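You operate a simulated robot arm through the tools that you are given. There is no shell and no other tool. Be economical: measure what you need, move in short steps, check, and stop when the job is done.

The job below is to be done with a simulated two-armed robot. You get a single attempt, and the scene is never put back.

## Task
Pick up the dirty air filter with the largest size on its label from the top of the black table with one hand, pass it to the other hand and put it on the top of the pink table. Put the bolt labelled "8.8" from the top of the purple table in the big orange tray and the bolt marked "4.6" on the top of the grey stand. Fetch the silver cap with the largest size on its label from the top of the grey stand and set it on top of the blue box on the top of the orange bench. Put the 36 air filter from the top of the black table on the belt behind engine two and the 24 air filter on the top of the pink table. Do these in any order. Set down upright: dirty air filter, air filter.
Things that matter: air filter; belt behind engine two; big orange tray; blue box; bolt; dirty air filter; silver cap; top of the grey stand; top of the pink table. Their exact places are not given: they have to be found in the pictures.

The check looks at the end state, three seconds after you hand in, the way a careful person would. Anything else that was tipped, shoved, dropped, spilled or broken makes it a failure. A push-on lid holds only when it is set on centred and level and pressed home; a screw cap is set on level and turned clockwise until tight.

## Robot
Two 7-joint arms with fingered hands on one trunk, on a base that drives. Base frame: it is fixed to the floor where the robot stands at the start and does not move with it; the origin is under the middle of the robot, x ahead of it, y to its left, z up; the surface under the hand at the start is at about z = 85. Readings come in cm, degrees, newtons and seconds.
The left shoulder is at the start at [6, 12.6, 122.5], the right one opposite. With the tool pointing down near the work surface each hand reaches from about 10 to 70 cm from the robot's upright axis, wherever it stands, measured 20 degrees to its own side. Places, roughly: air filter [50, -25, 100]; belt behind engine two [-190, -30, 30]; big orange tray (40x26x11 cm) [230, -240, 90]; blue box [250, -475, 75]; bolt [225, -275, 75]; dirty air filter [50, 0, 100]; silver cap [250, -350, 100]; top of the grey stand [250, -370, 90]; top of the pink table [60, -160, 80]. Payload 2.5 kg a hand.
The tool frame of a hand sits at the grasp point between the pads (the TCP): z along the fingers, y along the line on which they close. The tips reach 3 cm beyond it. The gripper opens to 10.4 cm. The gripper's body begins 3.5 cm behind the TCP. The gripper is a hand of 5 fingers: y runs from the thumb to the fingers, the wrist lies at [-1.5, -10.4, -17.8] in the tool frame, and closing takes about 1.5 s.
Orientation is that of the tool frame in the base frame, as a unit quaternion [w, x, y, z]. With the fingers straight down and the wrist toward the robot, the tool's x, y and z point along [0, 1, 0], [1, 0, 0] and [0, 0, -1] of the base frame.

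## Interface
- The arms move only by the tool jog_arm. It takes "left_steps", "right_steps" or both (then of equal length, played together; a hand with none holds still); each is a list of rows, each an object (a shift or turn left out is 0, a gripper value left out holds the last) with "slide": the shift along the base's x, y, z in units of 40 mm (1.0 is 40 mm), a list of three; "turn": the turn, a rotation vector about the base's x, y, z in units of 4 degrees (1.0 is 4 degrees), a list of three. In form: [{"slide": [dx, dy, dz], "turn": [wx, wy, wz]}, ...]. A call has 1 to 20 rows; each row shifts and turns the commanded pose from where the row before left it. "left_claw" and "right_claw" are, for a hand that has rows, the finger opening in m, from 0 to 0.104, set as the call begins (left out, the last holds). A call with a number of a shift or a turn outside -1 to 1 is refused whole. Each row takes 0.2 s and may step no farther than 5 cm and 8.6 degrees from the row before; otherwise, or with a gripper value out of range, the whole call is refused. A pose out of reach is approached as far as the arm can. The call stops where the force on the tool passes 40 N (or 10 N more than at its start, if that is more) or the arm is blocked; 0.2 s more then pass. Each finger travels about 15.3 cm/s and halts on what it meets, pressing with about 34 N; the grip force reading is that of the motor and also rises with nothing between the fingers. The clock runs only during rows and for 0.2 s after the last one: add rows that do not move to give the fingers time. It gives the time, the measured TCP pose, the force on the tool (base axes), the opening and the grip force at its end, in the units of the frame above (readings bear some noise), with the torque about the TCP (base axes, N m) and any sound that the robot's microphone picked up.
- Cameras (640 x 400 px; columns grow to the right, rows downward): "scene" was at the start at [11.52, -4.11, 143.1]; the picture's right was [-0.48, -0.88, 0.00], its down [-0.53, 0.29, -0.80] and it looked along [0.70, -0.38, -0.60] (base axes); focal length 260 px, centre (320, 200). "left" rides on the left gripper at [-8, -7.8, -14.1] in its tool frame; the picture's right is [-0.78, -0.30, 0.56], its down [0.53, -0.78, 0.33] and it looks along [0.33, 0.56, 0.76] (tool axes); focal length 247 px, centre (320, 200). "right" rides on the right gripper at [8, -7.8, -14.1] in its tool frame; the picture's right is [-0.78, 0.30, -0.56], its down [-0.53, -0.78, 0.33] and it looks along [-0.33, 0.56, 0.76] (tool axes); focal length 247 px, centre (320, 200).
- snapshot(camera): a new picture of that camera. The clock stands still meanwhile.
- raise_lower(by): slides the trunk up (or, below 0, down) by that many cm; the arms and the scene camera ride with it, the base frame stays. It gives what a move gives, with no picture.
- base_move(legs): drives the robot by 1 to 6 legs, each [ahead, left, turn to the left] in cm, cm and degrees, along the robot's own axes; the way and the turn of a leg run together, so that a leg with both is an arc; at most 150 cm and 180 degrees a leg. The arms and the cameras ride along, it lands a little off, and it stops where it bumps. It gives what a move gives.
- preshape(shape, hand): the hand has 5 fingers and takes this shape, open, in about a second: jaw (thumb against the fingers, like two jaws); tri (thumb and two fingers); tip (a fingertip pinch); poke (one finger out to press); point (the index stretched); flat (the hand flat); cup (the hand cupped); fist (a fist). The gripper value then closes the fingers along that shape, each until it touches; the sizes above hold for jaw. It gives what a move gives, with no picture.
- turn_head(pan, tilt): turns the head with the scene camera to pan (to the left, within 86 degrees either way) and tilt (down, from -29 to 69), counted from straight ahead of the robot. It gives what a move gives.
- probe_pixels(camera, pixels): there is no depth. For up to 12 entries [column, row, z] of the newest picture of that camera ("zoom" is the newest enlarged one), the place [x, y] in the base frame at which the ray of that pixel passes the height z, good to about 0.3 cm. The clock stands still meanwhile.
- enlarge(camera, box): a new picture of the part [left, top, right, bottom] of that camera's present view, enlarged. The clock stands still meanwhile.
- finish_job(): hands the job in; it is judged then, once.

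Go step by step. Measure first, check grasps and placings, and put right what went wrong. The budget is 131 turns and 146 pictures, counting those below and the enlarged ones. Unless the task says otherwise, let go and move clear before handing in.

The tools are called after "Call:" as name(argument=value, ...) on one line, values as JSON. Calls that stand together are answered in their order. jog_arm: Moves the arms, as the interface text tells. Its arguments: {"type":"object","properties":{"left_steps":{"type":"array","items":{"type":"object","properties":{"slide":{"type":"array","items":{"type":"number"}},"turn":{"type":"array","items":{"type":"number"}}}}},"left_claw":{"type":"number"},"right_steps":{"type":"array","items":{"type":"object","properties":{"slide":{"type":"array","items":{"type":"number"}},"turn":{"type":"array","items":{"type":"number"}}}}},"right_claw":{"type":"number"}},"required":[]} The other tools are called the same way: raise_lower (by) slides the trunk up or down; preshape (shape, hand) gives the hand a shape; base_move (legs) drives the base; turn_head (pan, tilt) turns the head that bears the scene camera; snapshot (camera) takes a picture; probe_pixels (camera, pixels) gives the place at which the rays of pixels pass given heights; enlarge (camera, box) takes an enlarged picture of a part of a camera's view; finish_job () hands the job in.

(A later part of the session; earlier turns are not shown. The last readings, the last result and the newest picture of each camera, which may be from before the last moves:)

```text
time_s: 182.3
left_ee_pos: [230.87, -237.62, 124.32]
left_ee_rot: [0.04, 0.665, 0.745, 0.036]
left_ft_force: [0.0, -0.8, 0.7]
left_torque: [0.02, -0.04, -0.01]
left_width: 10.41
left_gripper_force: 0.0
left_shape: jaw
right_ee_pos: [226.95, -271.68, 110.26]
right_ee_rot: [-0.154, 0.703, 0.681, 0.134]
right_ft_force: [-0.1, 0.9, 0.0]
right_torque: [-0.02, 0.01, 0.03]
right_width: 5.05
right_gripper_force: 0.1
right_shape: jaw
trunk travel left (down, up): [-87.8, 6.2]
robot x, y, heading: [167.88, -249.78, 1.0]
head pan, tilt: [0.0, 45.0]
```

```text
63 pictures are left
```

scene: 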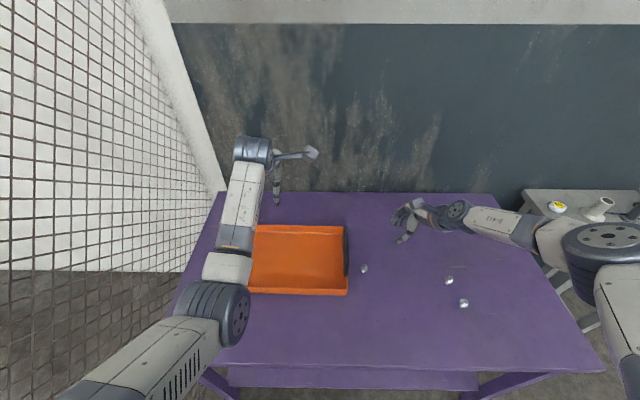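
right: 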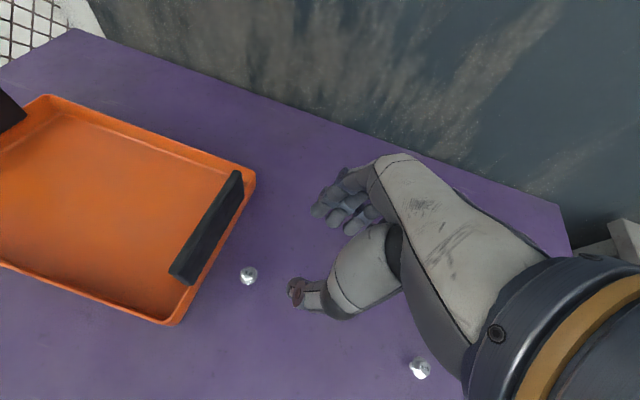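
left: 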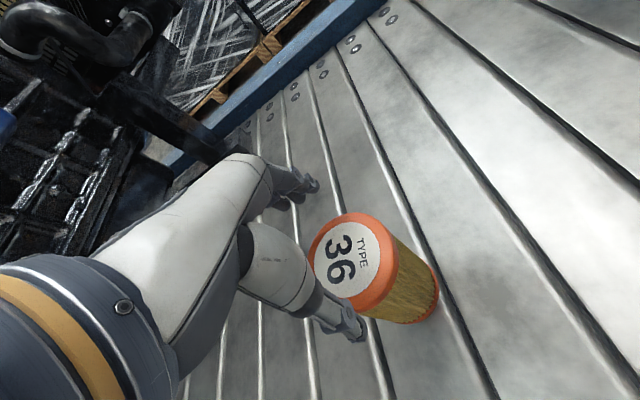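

Call:
probe_pixels(camera="right", pixels=[[249, 273, 85], [249, 273, 88], [249, 273, 91], [420, 364, 88], [205, 245, 93], [242, 178, 95], [175, 275, 95]])

Call:
enlarge(camera="scene", box=[345, 255, 385, 280])

Call:
probe_pixels(camera="scene", pixels=[[364, 267, 85], [364, 267, 88], [364, 267, 91], [463, 302, 88], [449, 279, 88]])

```text
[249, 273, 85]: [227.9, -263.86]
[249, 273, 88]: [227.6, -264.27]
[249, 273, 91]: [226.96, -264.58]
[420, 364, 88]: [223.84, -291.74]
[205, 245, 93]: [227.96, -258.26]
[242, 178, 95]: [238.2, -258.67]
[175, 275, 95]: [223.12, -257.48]
```

```text
16.00 times, centred on (365, 268) of scene
```

zoom: 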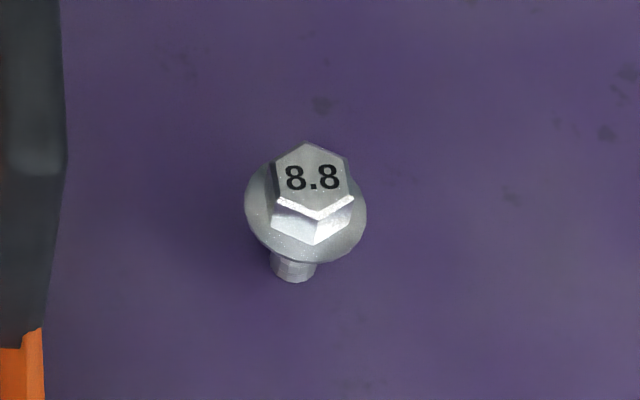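

```text
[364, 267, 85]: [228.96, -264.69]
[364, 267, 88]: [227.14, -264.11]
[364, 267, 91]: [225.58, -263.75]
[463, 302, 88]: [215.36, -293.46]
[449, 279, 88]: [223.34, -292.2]
```

The bolt head is at (227.4,-264.2), z≈88. Move the right hand over it, down to z≈94, and check.

Call:
jog_arm(right_steps=[{"slide": [0.03, 0.43, -0.4]}, {"slide": [0.03, 0.43, -0.4]}, {"slide": [0.03, 0.43, -0.5]}, {"slide": [0.02, 0.43, -0.6]}, {"slide": [0, 0, -0.6]}, {"slide": [0, 0, -0.6]}, {"slide": [0, 0, -0.6]}, {"slide": [0, 0, -0.35]}, {}])

Call:
snapshot(camera="right")

Call:
enlarge(camera="scene", box=[310, 220, 470, 320])

```text
time_s: 184.3
left_ee_pos: [230.97, -237.46, 124.22]
left_ee_rot: [0.041, 0.665, 0.745, 0.035]
left_ft_force: [-0.3, 0.2, -0.2]
left_torque: [0.02, 0.01, 0.02]
left_width: 10.37
left_gripper_force: 0.0
left_shape: jaw
right_ee_pos: [226.99, -264.65, 100.83]
right_ee_rot: [-0.154, 0.703, 0.681, 0.134]
right_ft_force: [0.4, 0.4, 0.3]
right_torque: [0.01, 0.05, 0.0]
right_width: 5.05
right_gripper_force: 0.1
right_shape: jaw
right hand out of reach, approached as far as the arm can: row 5, 6, 7, 8
trunk travel left (down, up): [-87.8, 6.2]
robot x, y, heading: [167.85, -249.68, 0.8]
head pan, tilt: [0.0, 45.0]
```

```text
61 pictures are left
```

right: 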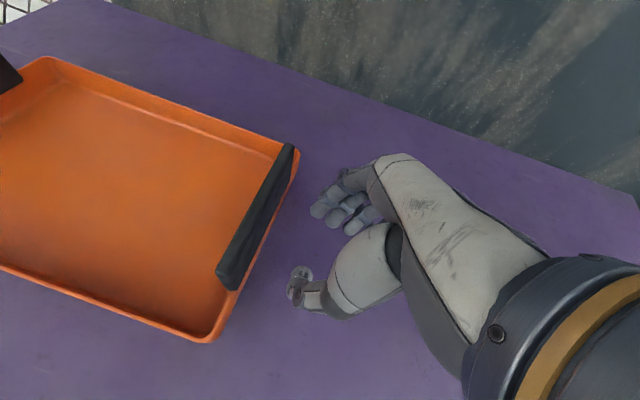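

```text
4.00 times, centred on (390, 270) of scene
```

zoom: 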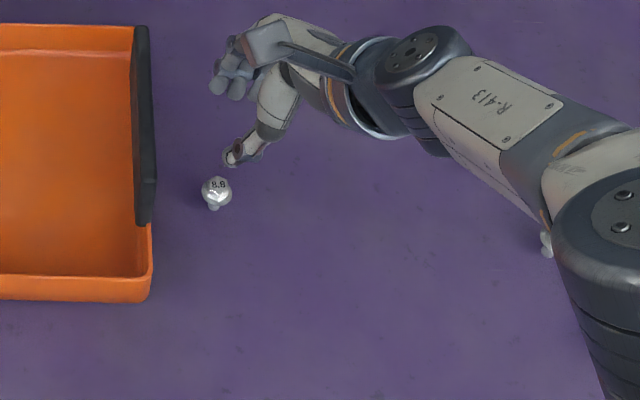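

Reach limit; lower the trunk 8 cm.

Call:
raise_lower(by=-8)

Call:
jog_arm(right_steps=[{}, {}])

Call:
snapshot(camera="right")

Call:
enlarge(camera="scene", box=[310, 220, 470, 320])

```text
time_s: 185.5
left_ee_pos: [230.98, -237.64, 116.21]
left_ee_rot: [0.041, 0.665, 0.745, 0.035]
left_ft_force: [-0.7, -0.3, 0.3]
left_torque: [0.0, 0.03, 0.0]
left_width: 10.41
left_gripper_force: 0.0
left_shape: jaw
right_ee_pos: [227.05, -264.44, 92.95]
right_ee_rot: [-0.154, 0.703, 0.682, 0.134]
right_ft_force: [0.5, 0.4, -0.3]
right_torque: [-0.02, -0.05, -0.04]
right_width: 5.04
right_gripper_force: 0.1
right_shape: jaw
trunk travel left (down, up): [-79.8, 14.2]
robot x, y, heading: [167.85, -249.92, 0.6]
head pan, tilt: [0.0, 45.0]
```

```text
time_s: 186.1
left_ee_pos: [230.85, -237.61, 116.23]
left_ee_rot: [0.041, 0.666, 0.744, 0.035]
left_ft_force: [0.2, 0.0, -0.2]
left_torque: [0.0, -0.01, -0.02]
left_width: 10.38
left_gripper_force: 0.1
left_shape: jaw
right_ee_pos: [226.95, -264.51, 93.03]
right_ee_rot: [-0.153, 0.703, 0.681, 0.133]
right_ft_force: [-0.7, -1.0, -0.1]
right_torque: [-0.03, -0.02, -0.02]
right_width: 5.02
right_gripper_force: 0.1
right_shape: jaw
trunk travel left (down, up): [-79.8, 14.2]
robot x, y, heading: [168.1, -249.59, 0.7]
head pan, tilt: [0.0, 45.0]
```

```text
59 pictures are left
```

right: 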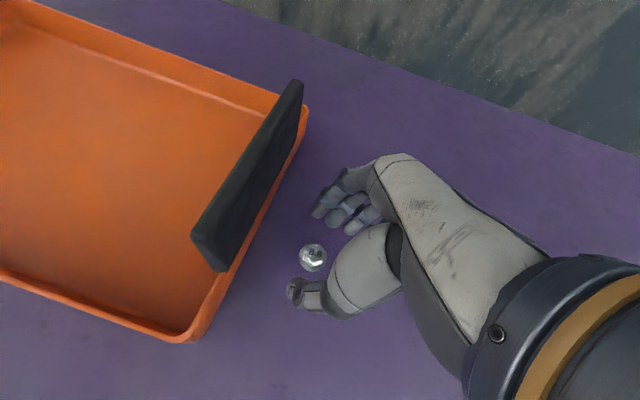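

```text
4.00 times, centred on (390, 270) of scene
```

zoom: 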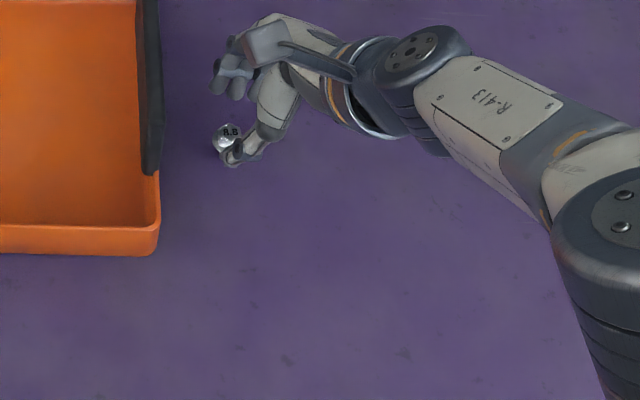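

Call:
raise_lower(by=-3.4)

Call:
snapshot(camera="right")

```text
time_s: 186.9
left_ee_pos: [230.79, -237.69, 112.95]
left_ee_rot: [0.04, 0.665, 0.745, 0.036]
left_ft_force: [0.7, 0.7, 0.7]
left_torque: [-0.01, -0.03, -0.02]
left_width: 10.38
left_gripper_force: 0.0
left_shape: jaw
right_ee_pos: [226.95, -264.6, 89.48]
right_ee_rot: [-0.153, 0.703, 0.682, 0.133]
right_ft_force: [0.7, 0.0, -0.3]
right_torque: [-0.01, -0.03, 0.0]
right_width: 5.04
right_gripper_force: 0.0
right_shape: jaw
trunk travel left (down, up): [-76.4, 17.6]
robot x, y, heading: [167.8, -249.67, 0.8]
head pan, tilt: [0.0, 45.0]
```

```text
57 pictures are left
```

right: 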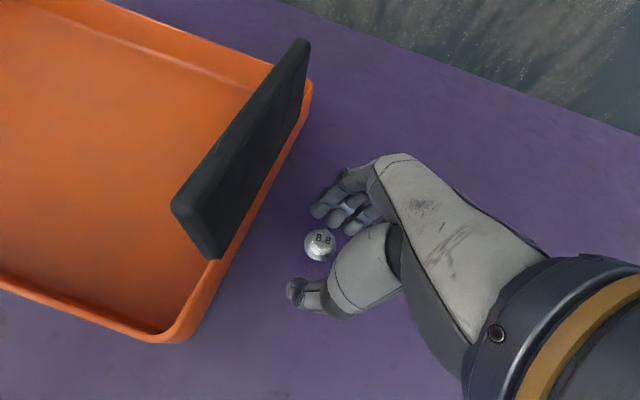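

The bolt lies between thumb and fingers. Close the right hand.

Call:
jog_arm(right_steps=[{}, {}, {}, {}, {}, {}, {}], right_claw=0.0)

Call:
raise_lower(by=10)

Call:
enlarge(camera="right", box=[220, 150, 420, 350])

```text
time_s: 188.5
left_ee_pos: [230.95, -237.63, 112.83]
left_ee_rot: [0.041, 0.665, 0.745, 0.035]
left_ft_force: [0.2, 0.4, 0.1]
left_torque: [-0.02, -0.05, 0.04]
left_width: 10.4
left_gripper_force: 0.1
left_shape: jaw
right_ee_pos: [226.88, -264.58, 89.39]
right_ee_rot: [-0.154, 0.703, 0.681, 0.134]
right_ft_force: [0.0, 0.1, -0.2]
right_torque: [0.02, 0.02, 0.0]
right_width: 1.04
right_gripper_force: 33.9
right_shape: jaw
trunk travel left (down, up): [-76.4, 17.6]
robot x, y, heading: [167.85, -249.81, 0.8]
head pan, tilt: [0.0, 45.0]
```

```text
time_s: 189.8
left_ee_pos: [230.88, -237.49, 122.81]
left_ee_rot: [0.041, 0.666, 0.744, 0.035]
left_ft_force: [-0.3, 0.1, -0.1]
left_torque: [-0.04, -0.01, 0.01]
left_width: 10.42
left_gripper_force: 0.1
left_shape: jaw
right_ee_pos: [227.0, -264.57, 99.54]
right_ee_rot: [-0.154, 0.703, 0.682, 0.134]
right_ft_force: [-0.1, -0.4, -0.4]
right_torque: [-0.01, -0.01, 0.0]
right_width: 1.04
right_gripper_force: 33.8
right_shape: jaw
trunk travel left (down, up): [-86.4, 7.6]
robot x, y, heading: [168.24, -249.96, 0.9]
head pan, tilt: [0.0, 45.0]
```

```text
2.00 times, centred on (320, 250) of right
```

zoom: 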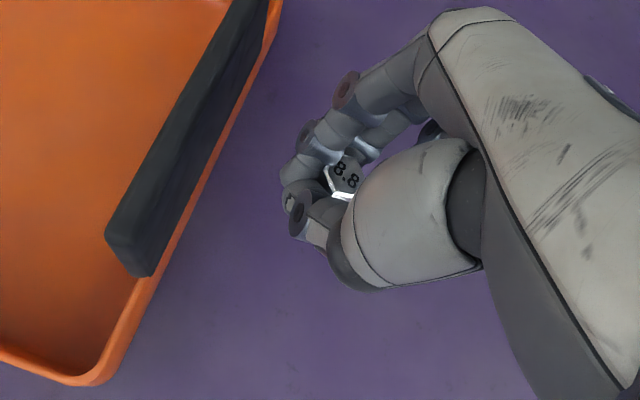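

The 8.8 bolt is held (visible in the grip). Raise, move left over the tray past the handle.

Call:
raise_lower(by=7)

Call:
jog_arm(right_steps=[{"slide": [0, 0.9, 0]}, {"slide": [0, 0.9, 0]}, {"slide": [0, 0.9, 0]}, {"slide": [0, 0.9, 0]}, {"slide": [0, 0.9, 0]}, {}], left_steps=[{"slide": [0, 0.3, 0]}, {"slide": [0, 0.3, 0]}, {"slide": [0, 0.3, 0]}, {"slide": [0, 0.3, 0]}, {"slide": [0, 0.3, 0]}, {}])

Call:
snapshot(camera="right")

```text
time_s: 190.9
left_ee_pos: [230.93, -237.54, 129.84]
left_ee_rot: [0.041, 0.665, 0.745, 0.035]
left_ft_force: [0.2, 0.0, -0.9]
left_torque: [0.01, -0.01, 0.0]
left_width: 10.38
left_gripper_force: 0.1
left_shape: jaw
right_ee_pos: [227.02, -264.62, 106.41]
right_ee_rot: [-0.153, 0.703, 0.681, 0.133]
right_ft_force: [0.1, 0.5, -1.1]
right_torque: [0.02, 0.0, 0.01]
right_width: 1.01
right_gripper_force: 33.9
right_shape: jaw
trunk travel left (down, up): [-93.4, 0.6]
robot x, y, heading: [168.33, -249.74, 0.7]
head pan, tilt: [0.0, 45.0]
```

```text
time_s: 192.3
left_ee_pos: [230.93, -231.48, 129.94]
left_ee_rot: [0.04, 0.665, 0.745, 0.035]
left_ft_force: [0.5, -0.5, -0.4]
left_torque: [0.0, 0.0, -0.01]
left_width: 10.38
left_gripper_force: 0.0
left_shape: jaw
right_ee_pos: [225.99, -249.06, 106.62]
right_ee_rot: [-0.156, 0.7, 0.683, 0.139]
right_ft_force: [-0.1, 0.0, -1.6]
right_torque: [0.03, 0.01, 0.01]
right_width: 1.04
right_gripper_force: 33.9
right_shape: jaw
right hand out of reach, approached as far as the arm can: row 4, 5
trunk travel left (down, up): [-93.4, 0.6]
robot x, y, heading: [168.11, -249.67, 0.8]
head pan, tilt: [0.0, 45.0]
```

```text
55 pictures are left
```

right: 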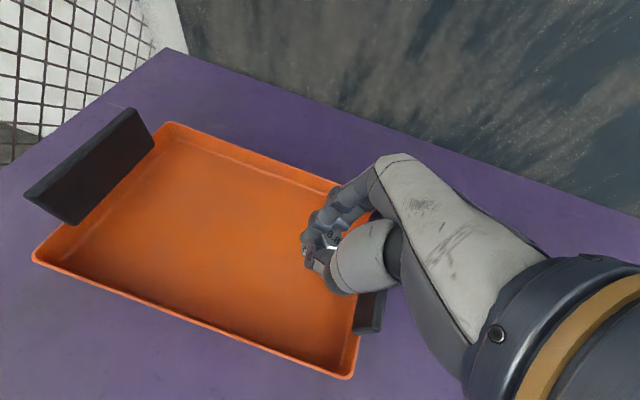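

Call:
base_move(legs=[[0, 4.5, 0]])

Call:
raise_lower(by=-13)

Call:
snapshot(camera="right")

Call:
snapshot(camera="scene")

```text
time_s: 193.2
left_ee_pos: [230.79, -227.22, 129.83]
left_ee_rot: [0.041, 0.667, 0.743, 0.035]
left_ft_force: [0.9, -0.4, 0.8]
left_torque: [-0.03, 0.02, 0.02]
left_width: 10.43
left_gripper_force: 0.2
left_shape: jaw
right_ee_pos: [225.95, -244.73, 106.65]
right_ee_rot: [-0.155, 0.699, 0.684, 0.139]
right_ft_force: [0.3, -0.6, 0.7]
right_torque: [0.03, 0.02, -0.02]
right_width: 1.02
right_gripper_force: 34.1
right_shape: jaw
trunk travel left (down, up): [-93.4, 0.6]
robot x, y, heading: [168.13, -245.3, 0.6]
head pan, tilt: [0.0, 45.0]
```

```text
time_s: 194.8
left_ee_pos: [230.89, -227.13, 116.86]
left_ee_rot: [0.04, 0.666, 0.744, 0.035]
left_ft_force: [-0.9, 0.5, 0.9]
left_torque: [0.01, 0.0, 0.0]
left_width: 10.41
left_gripper_force: 0.1
left_shape: jaw
right_ee_pos: [226.05, -244.76, 93.71]
right_ee_rot: [-0.156, 0.7, 0.684, 0.138]
right_ft_force: [0.4, -0.2, -0.8]
right_torque: [0.0, 0.0, 0.03]
right_width: 1.07
right_gripper_force: 33.7
right_shape: jaw
trunk travel left (down, up): [-80.4, 13.6]
robot x, y, heading: [168.17, -245.46, 0.8]
head pan, tilt: [0.0, 45.0]
```

```text
54 pictures are left
```

right: 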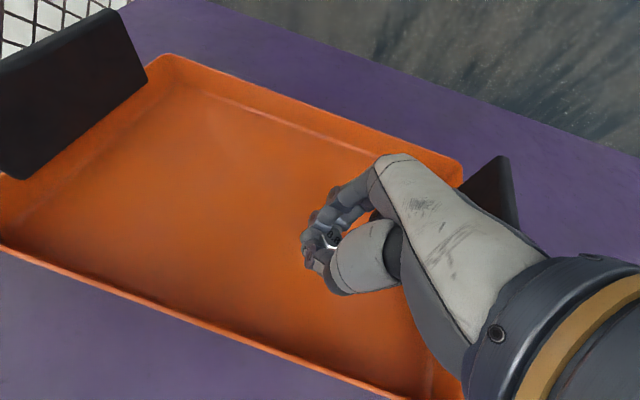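

```text
53 pictures are left
```

scene: 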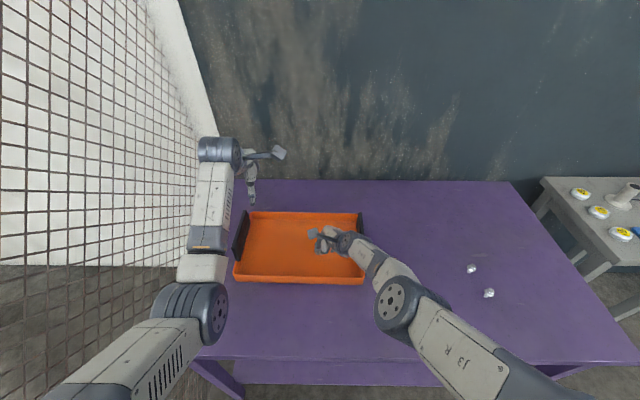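

Over the tray. Lower 2 cm, open, lift.

Call:
raise_lower(by=-2.2)

Call:
jog_arm(right_steps=[{}, {}, {}, {}], right_claw=0.05)

Call:
raise_lower(by=15)

Call:
snapshot(camera="right")

```text
time_s: 195.5
left_ee_pos: [230.97, -227.08, 114.68]
left_ee_rot: [0.041, 0.666, 0.744, 0.036]
left_ft_force: [0.7, -0.5, -0.5]
left_torque: [-0.02, 0.02, -0.01]
left_width: 10.39
left_gripper_force: 0.0
left_shape: jaw
right_ee_pos: [225.97, -244.77, 91.44]
right_ee_rot: [-0.155, 0.699, 0.684, 0.139]
right_ft_force: [0.6, 0.3, -1.1]
right_torque: [0.0, -0.01, 0.0]
right_width: 1.04
right_gripper_force: 34.0
right_shape: jaw
trunk travel left (down, up): [-78.2, 15.8]
robot x, y, heading: [167.99, -244.92, 0.7]
head pan, tilt: [0.0, 45.0]
```

```text
time_s: 196.5
left_ee_pos: [230.9, -227.06, 114.68]
left_ee_rot: [0.041, 0.666, 0.744, 0.035]
left_ft_force: [0.6, -0.6, -0.8]
left_torque: [-0.01, 0.0, -0.02]
left_width: 10.39
left_gripper_force: 0.1
left_shape: jaw
right_ee_pos: [225.91, -244.63, 91.37]
right_ee_rot: [-0.156, 0.7, 0.683, 0.139]
right_ft_force: [-0.6, -0.2, 0.9]
right_torque: [0.0, 0.02, -0.03]
right_width: 4.96
right_gripper_force: 0.0
right_shape: jaw
trunk travel left (down, up): [-78.2, 15.8]
robot x, y, heading: [168.03, -245.38, 0.5]
head pan, tilt: [0.0, 45.0]
```

```text
time_s: 198.2
left_ee_pos: [230.84, -227.2, 129.69]
left_ee_rot: [0.041, 0.666, 0.744, 0.035]
left_ft_force: [-0.3, -0.6, 0.0]
left_torque: [-0.02, -0.04, 0.01]
left_width: 10.39
left_gripper_force: 0.1
left_shape: jaw
right_ee_pos: [225.88, -244.67, 106.4]
right_ee_rot: [-0.155, 0.699, 0.684, 0.138]
right_ft_force: [-0.3, 0.7, 0.1]
right_torque: [-0.01, 0.01, 0.0]
right_width: 4.96
right_gripper_force: 0.0
right_shape: jaw
trunk travel left (down, up): [-93.2, 0.8]
robot x, y, heading: [168.03, -245.13, 0.6]
head pan, tilt: [0.0, 45.0]
```

```text
52 pictures are left
```

right: 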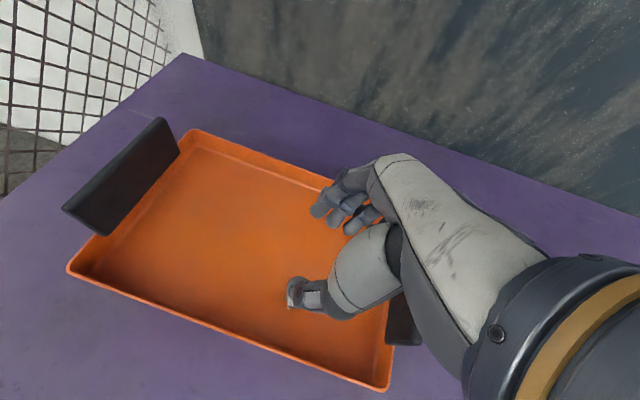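

I can't see the bolt from here (probably behind the thumb). I'll move on toward the 4.6 bolt and verify the tray with the scene camera.

Call:
base_move(legs=[[-8, -34, -0.6]])

Call:
jog_arm(right_steps=[{"slide": [-0.1, -0.9, 0]}, {"slide": [-0.1, -0.9, 0]}, {"slide": [-0.1, -0.9, 0]}, {"slide": [-0.1, -0.9, 0]}, {}])

Call:
snapshot(camera="scene")

Call:
snapshot(camera="right")

```text
time_s: 200.5
left_ee_pos: [223.48, -261.41, 129.61]
left_ee_rot: [0.04, 0.668, 0.742, 0.035]
left_ft_force: [-0.6, -0.5, 0.9]
left_torque: [0.0, 0.01, 0.02]
left_width: 10.38
left_gripper_force: 0.1
left_shape: jaw
right_ee_pos: [218.45, -278.95, 106.32]
right_ee_rot: [-0.156, 0.701, 0.681, 0.14]
right_ft_force: [-0.1, -0.6, 0.2]
right_torque: [0.0, 0.01, -0.01]
right_width: 4.99
right_gripper_force: 0.1
right_shape: jaw
trunk travel left (down, up): [-93.2, 0.8]
robot x, y, heading: [160.34, -279.12, 0.4]
head pan, tilt: [0.0, 45.0]
```

```text
time_s: 201.7
left_ee_pos: [223.43, -261.28, 129.68]
left_ee_rot: [0.041, 0.669, 0.742, 0.034]
left_ft_force: [0.0, -0.5, 0.8]
left_torque: [-0.03, 0.0, 0.01]
left_width: 10.39
left_gripper_force: 0.1
left_shape: jaw
right_ee_pos: [218.48, -293.28, 104.97]
right_ee_rot: [-0.155, 0.701, 0.682, 0.139]
right_ft_force: [0.5, -0.4, 0.1]
right_torque: [0.0, 0.0, -0.02]
right_width: 4.96
right_gripper_force: 0.0
right_shape: jaw
right hand out of reach, approached as far as the arm can: row 1, 2, 3
trunk travel left (down, up): [-93.2, 0.8]
robot x, y, heading: [160.55, -279.2, 0.4]
head pan, tilt: [0.0, 45.0]
```

```text
51 pictures are left
```

scene: 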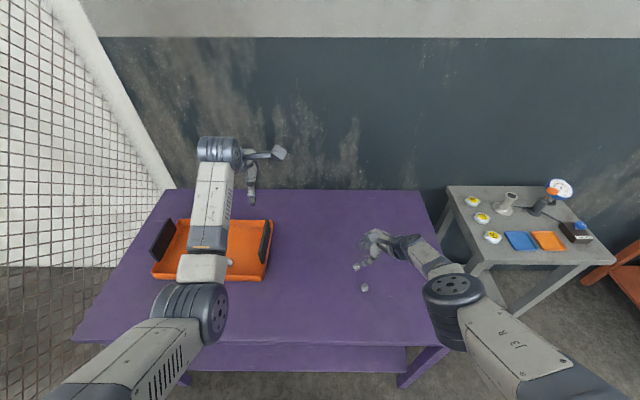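

```text
50 pictures are left
```

right: 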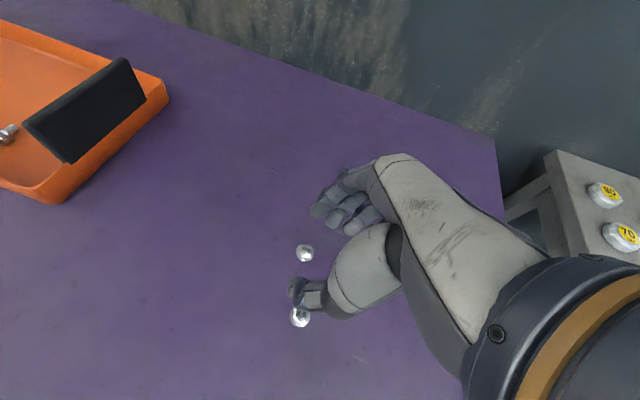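

The 8.8 bolt lies in the tray (right cam (8,135)). Measure the 4.6 at (300,316).

Call:
probe_pixels(camera="right", pixels=[[300, 317, 88], [305, 252, 88]])

Call:
probe_pixels(camera="scene", pixels=[[364, 288, 88]])

```text
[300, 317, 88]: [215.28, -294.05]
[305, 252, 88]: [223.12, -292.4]
```

```text
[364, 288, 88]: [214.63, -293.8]
```

Call:
jog_arm(right_steps=[{"slide": [-0.4, -0.15, 0]}, {"slide": [-0.4, -0.15, 0]}, {}])

Call:
raise_lower(by=-10)

Call:
snapshot(camera="right")

```text
time_s: 202.5
left_ee_pos: [223.45, -261.36, 129.74]
left_ee_rot: [0.041, 0.668, 0.743, 0.035]
left_ft_force: [0.2, -0.3, -0.1]
left_torque: [0.01, -0.01, 0.02]
left_width: 10.4
left_gripper_force: 0.1
left_shape: jaw
right_ee_pos: [217.05, -294.57, 103.52]
right_ee_rot: [-0.156, 0.701, 0.682, 0.139]
right_ft_force: [-0.4, -0.3, 0.0]
right_torque: [-0.01, 0.06, -0.04]
right_width: 4.96
right_gripper_force: 0.0
right_shape: jaw
right hand out of reach, approached as far as the arm can: row 1, 2
trunk travel left (down, up): [-93.2, 0.8]
robot x, y, heading: [160.74, -279.38, 0.5]
head pan, tilt: [0.0, 45.0]
```

```text
time_s: 203.8
left_ee_pos: [223.55, -261.23, 119.67]
left_ee_rot: [0.041, 0.668, 0.742, 0.035]
left_ft_force: [0.4, -0.8, 0.8]
left_torque: [0.0, 0.06, 0.03]
left_width: 10.42
left_gripper_force: 0.0
left_shape: jaw
right_ee_pos: [217.12, -294.57, 93.68]
right_ee_rot: [-0.156, 0.7, 0.682, 0.139]
right_ft_force: [1.0, 0.2, -0.8]
right_torque: [-0.03, 0.0, 0.02]
right_width: 4.99
right_gripper_force: 0.1
right_shape: jaw
trunk travel left (down, up): [-83.2, 10.8]
robot x, y, heading: [160.77, -279.3, 0.4]
head pan, tilt: [0.0, 45.0]
```

```text
49 pictures are left
```

right: 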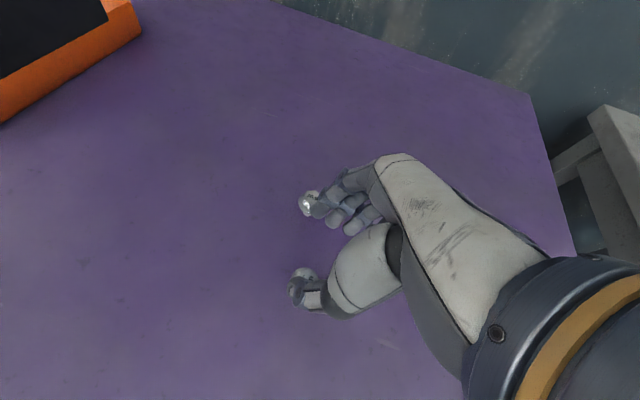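

Need 2.2 cm less in x; back the base by that, then look.

Call:
base_move(legs=[[-2.3, 0, -0.4]])

Call:
snapshot(camera="right")

```text
time_s: 204.6
left_ee_pos: [221.23, -261.68, 119.62]
left_ee_rot: [0.041, 0.67, 0.74, 0.035]
left_ft_force: [0.4, 0.3, 0.7]
left_torque: [0.0, 0.01, -0.02]
left_width: 10.42
left_gripper_force: 0.0
left_shape: jaw
right_ee_pos: [214.77, -295.04, 93.68]
right_ee_rot: [-0.155, 0.703, 0.68, 0.141]
right_ft_force: [0.6, 0.1, -0.9]
right_torque: [-0.02, 0.04, 0.02]
right_width: 4.99
right_gripper_force: 0.0
right_shape: jaw
trunk travel left (down, up): [-83.2, 10.8]
robot x, y, heading: [157.98, -279.09, -0.3]
head pan, tilt: [0.0, 45.0]
```

```text
48 pictures are left
```

right: 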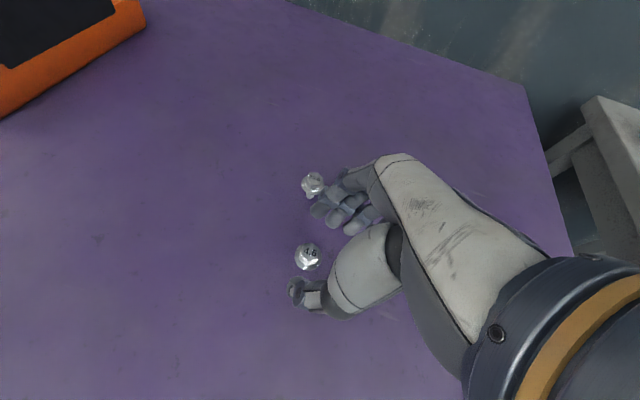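

Geometry matches the previous successful grasp; the 10.9 is outside the fingers. Lower 4.2, close, lift.

Call:
raise_lower(by=-4.2)

Call:
snapshot(camera="right")

```text
time_s: 205.4
left_ee_pos: [221.31, -261.88, 115.4]
left_ee_rot: [0.041, 0.671, 0.74, 0.034]
left_ft_force: [0.3, -0.6, -0.4]
left_torque: [0.0, -0.01, -0.02]
left_width: 10.4
left_gripper_force: 0.0
left_shape: jaw
right_ee_pos: [214.7, -295.01, 89.4]
right_ee_rot: [-0.156, 0.703, 0.679, 0.14]
right_ft_force: [-0.1, 0.6, -0.2]
right_torque: [0.02, 0.0, -0.02]
right_width: 4.95
right_gripper_force: 0.1
right_shape: jaw
trunk travel left (down, up): [-79.0, 15.0]
robot x, y, heading: [158.28, -279.15, 0.1]
head pan, tilt: [0.0, 45.0]
```

```text
47 pictures are left
```

right: 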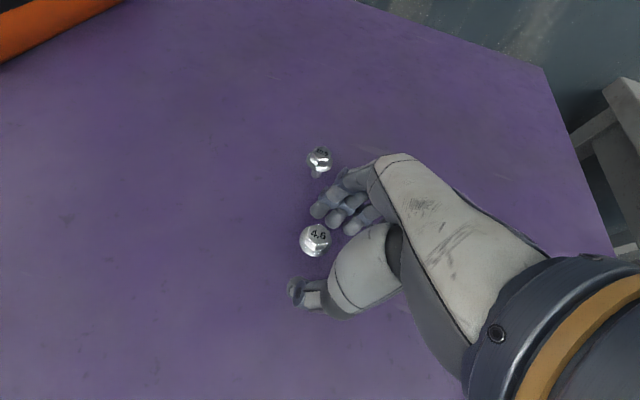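

Call:
jog_arm(right_steps=[{}, {}, {}, {}, {}, {}, {}], right_claw=0.0)

Call:
raise_lower(by=14)

Call:
snapshot(camera="right")

```text
time_s: 207.1
left_ee_pos: [221.29, -261.9, 115.46]
left_ee_rot: [0.041, 0.671, 0.74, 0.035]
left_ft_force: [0.0, -0.2, 0.3]
left_torque: [0.0, 0.02, 0.0]
left_width: 10.38
left_gripper_force: 0.0
left_shape: jaw
right_ee_pos: [214.83, -295.07, 89.5]
right_ee_rot: [-0.155, 0.704, 0.679, 0.14]
right_ft_force: [-0.1, -0.8, 0.5]
right_torque: [-0.04, -0.01, 0.01]
right_width: 0.92
right_gripper_force: 34.4
right_shape: jaw
trunk travel left (down, up): [-79.0, 15.0]
robot x, y, heading: [158.43, -278.79, -0.2]
head pan, tilt: [0.0, 45.0]
```

```text
time_s: 208.7
left_ee_pos: [221.4, -261.77, 129.58]
left_ee_rot: [0.041, 0.67, 0.74, 0.035]
left_ft_force: [0.1, -1.0, 0.0]
left_torque: [-0.03, 0.0, -0.01]
left_width: 10.38
left_gripper_force: 0.1
left_shape: jaw
right_ee_pos: [214.83, -294.99, 103.37]
right_ee_rot: [-0.156, 0.703, 0.68, 0.139]
right_ft_force: [-0.5, -0.1, -1.1]
right_torque: [0.0, 0.0, -0.03]
right_width: 0.92
right_gripper_force: 33.5
right_shape: jaw
trunk travel left (down, up): [-93.0, 1.0]
robot x, y, heading: [157.92, -278.77, -0.1]
head pan, tilt: [0.0, 45.0]
```

```text
46 pictures are left
```

right: 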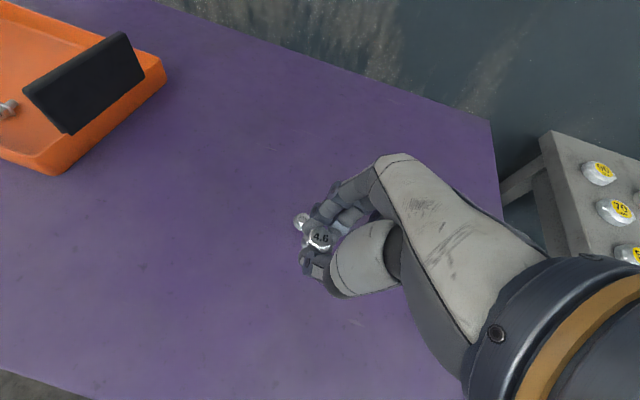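

The 4.6 is in the grip. Drive right 88 cm so the robot faces the grey stand (staying back), and look.

Call:
base_move(legs=[[0, -88, 0]])

Call:
snapshot(camera="scene")

Call:
snapshot(camera="left")

```text
time_s: 213.3
left_ee_pos: [220.9, -348.5, 129.33]
left_ee_rot: [0.041, 0.677, 0.734, 0.034]
left_ft_force: [0.3, -0.1, 0.9]
left_torque: [0.0, 0.04, 0.02]
left_width: 10.4
left_gripper_force: 0.1
left_shape: jaw
right_ee_pos: [213.67, -381.71, 103.49]
right_ee_rot: [-0.154, 0.709, 0.674, 0.141]
right_ft_force: [0.3, -0.1, -0.2]
right_torque: [0.04, 0.02, -0.01]
right_width: 0.94
right_gripper_force: 34.1
right_shape: jaw
trunk travel left (down, up): [-93.0, 1.0]
robot x, y, heading: [157.73, -364.97, -1.0]
head pan, tilt: [0.0, 45.0]
```

```text
45 pictures are left
```

scene: 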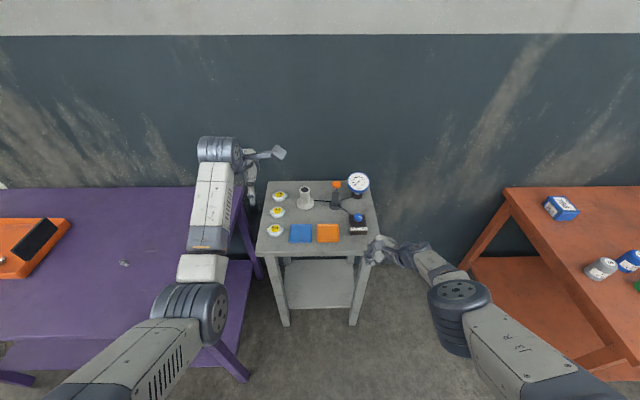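

```text
44 pictures are left
```

left: 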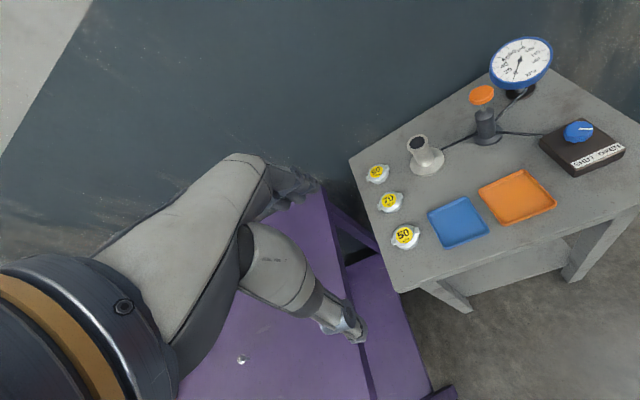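

Call:
probe_pixels(camera="scene", pixels=[[256, 256, 85], [256, 256, 90], [280, 196, 87], [280, 196, 92], [278, 212, 87], [275, 230, 87], [378, 250, 85], [561, 210, 90], [358, 182, 110], [508, 187, 85]])

Call:
probe_pixels(camera="left", pixels=[[398, 291, 85], [398, 291, 90], [377, 173, 87], [377, 173, 92], [390, 201, 87], [405, 236, 87], [430, 245, 85], [438, 222, 85]])

Call:
enlarge(camera="scene", box=[535, 185, 595, 230])

```text
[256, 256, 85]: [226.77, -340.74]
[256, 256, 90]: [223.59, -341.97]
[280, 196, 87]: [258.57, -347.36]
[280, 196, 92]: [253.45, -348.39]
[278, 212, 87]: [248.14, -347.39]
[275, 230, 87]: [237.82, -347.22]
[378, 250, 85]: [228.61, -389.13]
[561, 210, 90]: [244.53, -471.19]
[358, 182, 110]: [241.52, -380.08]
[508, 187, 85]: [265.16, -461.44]
```

```text
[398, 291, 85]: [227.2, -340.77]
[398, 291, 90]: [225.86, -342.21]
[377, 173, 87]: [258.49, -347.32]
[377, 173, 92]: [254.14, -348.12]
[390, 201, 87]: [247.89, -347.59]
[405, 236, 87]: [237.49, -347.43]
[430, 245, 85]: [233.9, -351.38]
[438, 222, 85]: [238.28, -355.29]
```

```text
8.89 times, centred on (565, 208) of scene
```

zoom: 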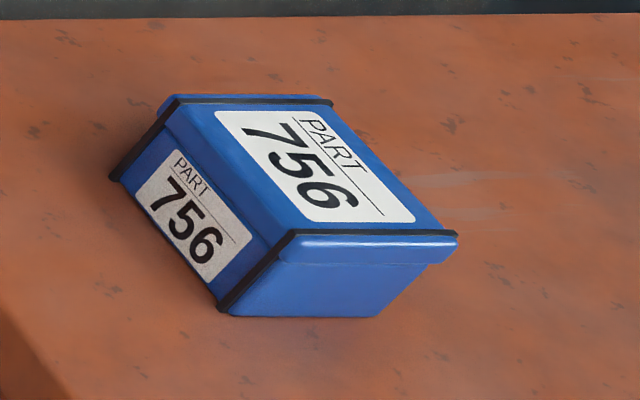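

Stand top is z≈85; caps: 90 at (258.5,-347.3). A free spot for the bolt lies in front of the black block, near left-cam (580,200); probe it.

Call:
probe_pixels(camera="left", pixels=[[580, 200, 85], [575, 178, 85], [557, 206, 85], [580, 228, 85], [625, 155, 87], [638, 180, 85], [520, 222, 85]])

Call:
enlarge(camera="scene", box=[250, 165, 400, 275])

```text
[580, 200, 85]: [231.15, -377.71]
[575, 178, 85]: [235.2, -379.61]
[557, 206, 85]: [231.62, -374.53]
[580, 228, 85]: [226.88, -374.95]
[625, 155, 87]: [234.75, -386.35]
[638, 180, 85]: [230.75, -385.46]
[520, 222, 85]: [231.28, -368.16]
```

```text
3.64 times, centred on (325, 220) of scene
```

zoom: 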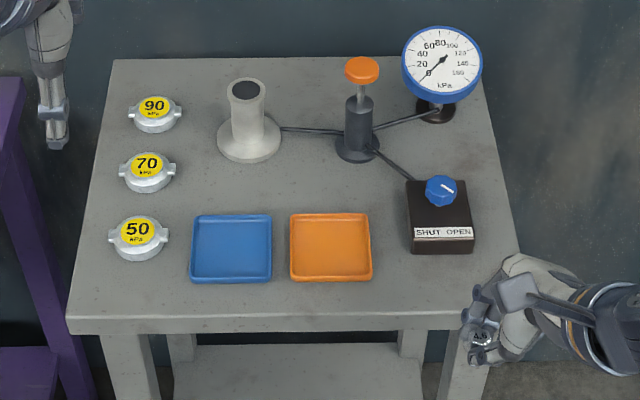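

I'll set the bolt standing in front of the 50 cap, at about (229.6,-348.5), where the fingers have room. Move the base left 32, then forward 15.5.

Call:
base_move(legs=[[0, 32.3, 1], [15.5, 0, 0]])

Call:
snapshot(camera="right")

```text
time_s: 216.4
left_ee_pos: [236.44, -315.31, 129.46]
left_ee_rot: [0.041, 0.669, 0.742, 0.035]
left_ft_force: [-0.1, -0.3, 0.3]
left_torque: [-0.01, 0.01, 0.01]
left_width: 10.37
left_gripper_force: 0.0
left_shape: jaw
right_ee_pos: [229.8, -348.48, 103.41]
right_ee_rot: [-0.155, 0.702, 0.681, 0.14]
right_ft_force: [-0.6, 0.2, -0.7]
right_torque: [-0.02, -0.03, -0.01]
right_width: 0.96
right_gripper_force: 33.7
right_shape: jaw
trunk travel left (down, up): [-93.0, 1.0]
robot x, y, heading: [173.36, -332.29, 0.0]
head pan, tilt: [0.0, 45.0]
```

```text
41 pictures are left
```

right: 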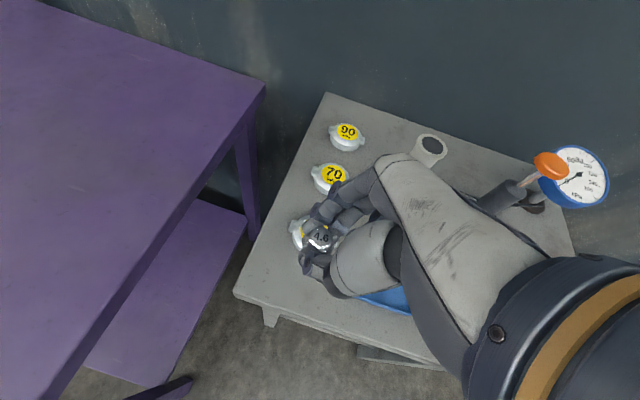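

Call:
base_move(legs=[[-0.9, -0.8, 0]])

Call:
raise_lower(by=-11)

Call:
snapshot(camera="right")

```text
time_s: 217.1
left_ee_pos: [235.48, -315.88, 129.34]
left_ee_rot: [0.041, 0.669, 0.741, 0.035]
left_ft_force: [0.4, -0.7, -0.4]
left_torque: [-0.03, -0.02, -0.02]
left_width: 10.4
left_gripper_force: 0.1
left_shape: jaw
right_ee_pos: [228.94, -349.15, 103.4]
right_ee_rot: [-0.156, 0.702, 0.681, 0.14]
right_ft_force: [0.0, 0.0, -0.3]
right_torque: [-0.01, 0.01, -0.02]
right_width: 0.96
right_gripper_force: 34.1
right_shape: jaw
trunk travel left (down, up): [-93.0, 1.0]
robot x, y, heading: [172.32, -333.4, -0.0]
head pan, tilt: [0.0, 45.0]
```

```text
time_s: 218.6
left_ee_pos: [235.33, -316.12, 118.48]
left_ee_rot: [0.041, 0.669, 0.741, 0.035]
left_ft_force: [0.5, -0.2, -0.6]
left_torque: [0.01, 0.01, 0.04]
left_width: 10.39
left_gripper_force: 0.0
left_shape: jaw
right_ee_pos: [228.83, -349.32, 92.47]
right_ee_rot: [-0.155, 0.702, 0.681, 0.139]
right_ft_force: [0.4, -0.1, -0.8]
right_torque: [-0.01, -0.01, -0.03]
right_width: 0.93
right_gripper_force: 34.5
right_shape: jaw
trunk travel left (down, up): [-82.0, 12.0]
robot x, y, heading: [172.4, -333.55, 0.5]
head pan, tilt: [0.0, 45.0]
```

```text
40 pictures are left
```

right: 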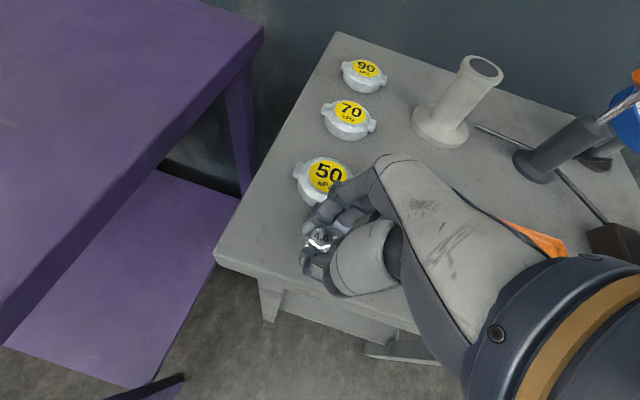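

Lower 2.9 cm, open slightly, and lift.

Call:
raise_lower(by=-2.9)

Call:
enlarge(camera="right", box=[220, 120, 420, 320])

```text
time_s: 219.2
left_ee_pos: [235.29, -315.89, 116.0]
left_ee_rot: [0.042, 0.669, 0.741, 0.036]
left_ft_force: [-0.5, -0.1, 0.7]
left_torque: [0.0, -0.03, 0.0]
left_width: 10.4
left_gripper_force: 0.1
left_shape: jaw
right_ee_pos: [229.83, -349.1, 90.95]
right_ee_rot: [-0.152, 0.702, 0.68, 0.149]
right_ft_force: [-6.2, 1.7, 18.7]
right_torque: [-0.39, 0.16, -0.07]
right_width: 0.96
right_gripper_force: 34.2
right_shape: jaw
trunk travel left (down, up): [-79.4, 14.6]
robot x, y, heading: [172.47, -333.3, -0.0]
head pan, tilt: [0.0, 45.0]
stopped: the force on the tool passed its limit at 45 N (the readings are from after the stop); the commanded pose is now the measured one
```

```text
2.00 times, centred on (320, 220) of right
```

zoom: 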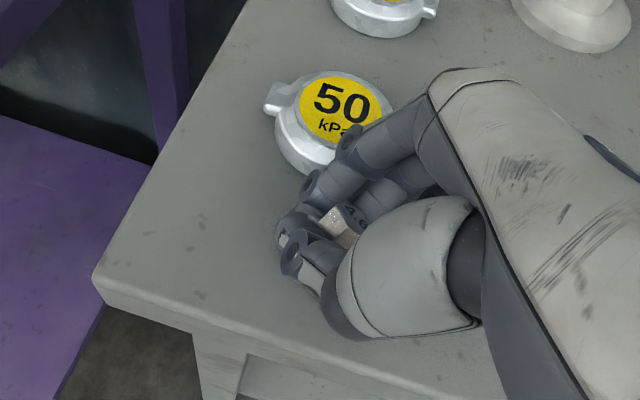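

Contact early (19 N up): maybe a finger on the 50 cap or the bolt itself. Raise 2 cm and inspect.

Call:
raise_lower(by=3)

Call:
enlarge(camera="right", box=[220, 120, 420, 320])

Call:
enlarge(camera="scene", box=[300, 180, 500, 300])

```text
time_s: 219.9
left_ee_pos: [235.45, -316.07, 118.91]
left_ee_rot: [0.04, 0.669, 0.742, 0.035]
left_ft_force: [0.1, 2.0, -0.8]
left_torque: [0.03, 0.0, -0.02]
left_width: 10.37
left_gripper_force: 0.2
left_shape: jaw
right_ee_pos: [229.61, -349.29, 93.61]
right_ee_rot: [-0.153, 0.703, 0.679, 0.146]
right_ft_force: [0.0, 0.4, -0.7]
right_torque: [0.02, -0.01, 0.0]
right_width: 0.89
right_gripper_force: 33.6
right_shape: jaw
trunk travel left (down, up): [-82.4, 11.6]
robot x, y, heading: [172.35, -333.44, 0.5]
head pan, tilt: [0.0, 45.0]
```

```text
2.00 times, centred on (320, 220) of right
```

zoom: 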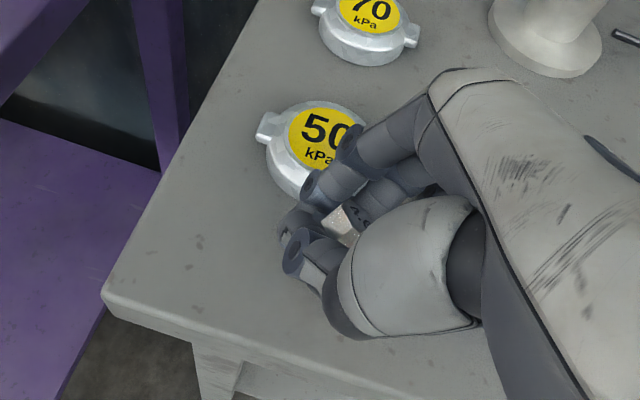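

```text
3.20 times, centred on (400, 240) of scene
```

zoom: 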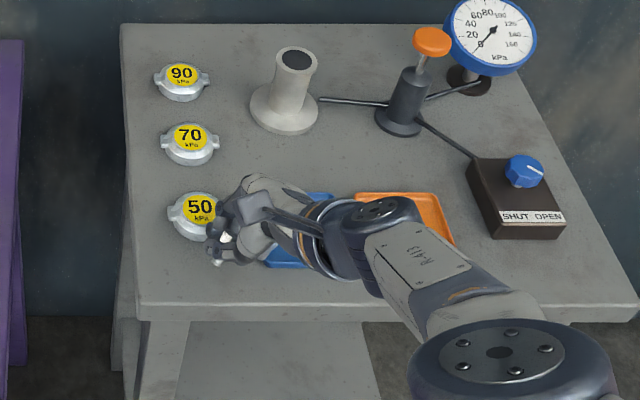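

Call:
snapshot(camera="left")

Call:
enlarge(camera="scene", box=[350, 235, 400, 270])

```text
36 pictures are left
```

left: 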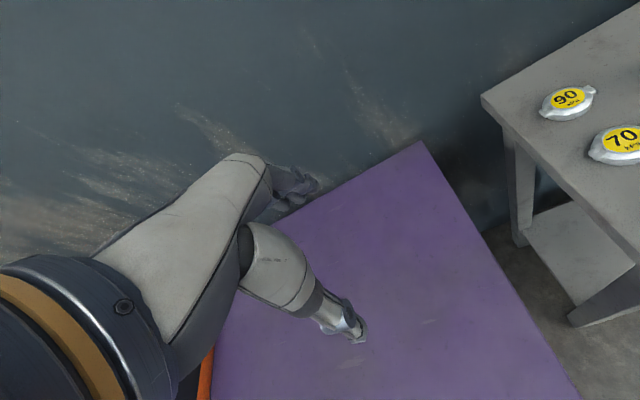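

```text
11.43 times, centred on (375, 252) of scene
```

zoom: 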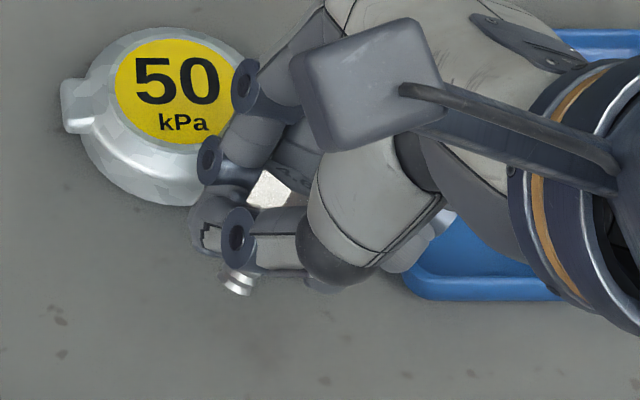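

The bolt's shank protrudes below the fingertips, tipped toward the robot, so that's what touched. I'll lower till it just touches, then release; it can only tip inward.

Call:
raise_lower(by=-2)

```text
time_s: 220.6
left_ee_pos: [235.41, -316.0, 116.92]
left_ee_rot: [0.041, 0.669, 0.741, 0.035]
left_ft_force: [-0.3, 0.3, 0.5]
left_torque: [-0.01, 0.01, 0.03]
left_width: 10.4
left_gripper_force: 0.1
left_shape: jaw
right_ee_pos: [229.67, -349.26, 91.65]
right_ee_rot: [-0.152, 0.702, 0.68, 0.147]
right_ft_force: [-0.4, -0.2, -0.6]
right_torque: [0.03, 0.0, 0.03]
right_width: 0.89
right_gripper_force: 34.4
right_shape: jaw
trunk travel left (down, up): [-80.4, 13.6]
robot x, y, heading: [172.57, -333.34, 0.1]
head pan, tilt: [0.0, 45.0]
```

Call:
raise_lower(by=-0.6)

Call:
jog_arm(right_steps=[{}, {}, {}, {}, {}], right_claw=0.035)

Call:
snapshot(camera="right")

```text
time_s: 221.1
left_ee_pos: [235.39, -315.96, 116.41]
left_ee_rot: [0.041, 0.669, 0.741, 0.035]
left_ft_force: [-0.6, -0.3, 0.1]
left_torque: [0.01, 0.0, 0.01]
left_width: 10.37
left_gripper_force: 0.0
left_shape: jaw
right_ee_pos: [229.87, -349.17, 91.25]
right_ee_rot: [-0.151, 0.703, 0.679, 0.149]
right_ft_force: [3.0, 1.4, 10.6]
right_torque: [-0.23, -0.08, 0.08]
right_width: 0.88
right_gripper_force: 34.2
right_shape: jaw
trunk travel left (down, up): [-79.8, 14.2]
robot x, y, heading: [172.2, -333.51, -0.0]
head pan, tilt: [0.0, 45.0]
```

```text
time_s: 222.3
left_ee_pos: [235.17, -315.91, 116.54]
left_ee_rot: [0.041, 0.669, 0.741, 0.035]
left_ft_force: [0.6, 1.0, 0.5]
left_torque: [0.02, 0.01, -0.01]
left_width: 10.4
left_gripper_force: 0.1
left_shape: jaw
right_ee_pos: [229.54, -349.21, 91.32]
right_ee_rot: [-0.151, 0.703, 0.679, 0.147]
right_ft_force: [-4.5, 3.0, 15.5]
right_torque: [-0.19, -0.07, -0.02]
right_width: 3.43
right_gripper_force: 0.0
right_shape: jaw
trunk travel left (down, up): [-79.8, 14.2]
robot x, y, heading: [172.27, -333.79, 0.4]
head pan, tilt: [0.0, 45.0]
```

```text
34 pictures are left
```

right: 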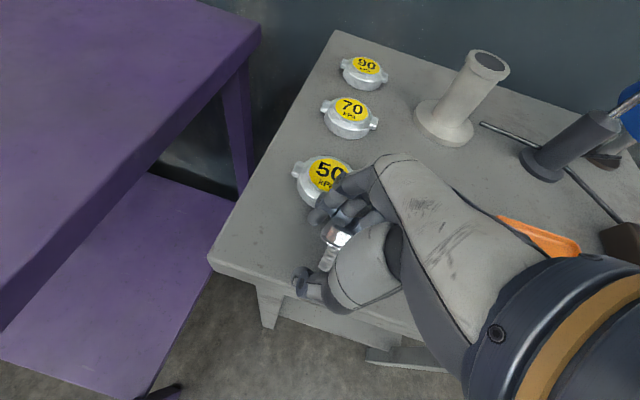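

Fingers are open; the bolt rests between. Lift straight up.

Call:
raise_lower(by=13.5)

Call:
snapshot(camera="right")

Call:
enlarge(camera="scene", box=[320, 170, 470, 280])

```text
time_s: 224.0
left_ee_pos: [235.41, -316.02, 129.87]
left_ee_rot: [0.041, 0.669, 0.741, 0.035]
left_ft_force: [-0.3, 0.8, -0.3]
left_torque: [-0.02, -0.02, -0.01]
left_width: 10.37
left_gripper_force: 0.0
left_shape: jaw
right_ee_pos: [229.73, -349.32, 104.48]
right_ee_rot: [-0.152, 0.703, 0.679, 0.147]
right_ft_force: [0.8, -0.6, 0.3]
right_torque: [0.0, -0.01, 0.0]
right_width: 3.51
right_gripper_force: 0.0
right_shape: jaw
trunk travel left (down, up): [-93.3, 0.7]
robot x, y, heading: [171.98, -333.46, -0.0]
head pan, tilt: [0.0, 45.0]
```

```text
33 pictures are left
```

right: 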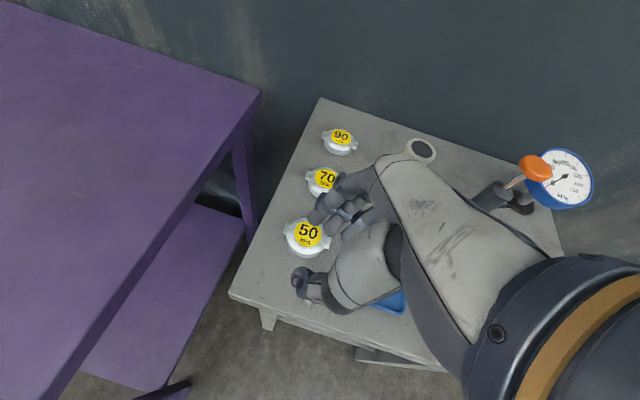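

```text
3.64 times, centred on (395, 225) of scene
```

zoom: 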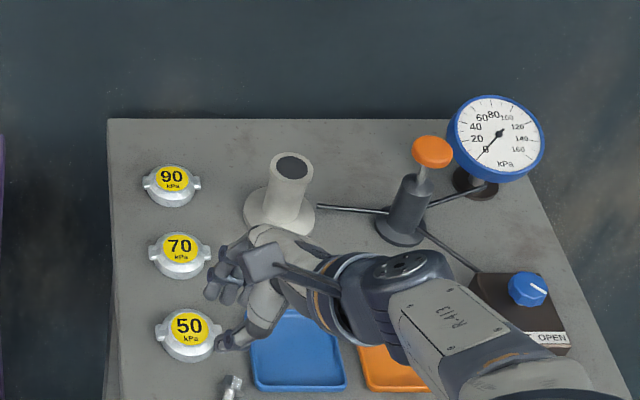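

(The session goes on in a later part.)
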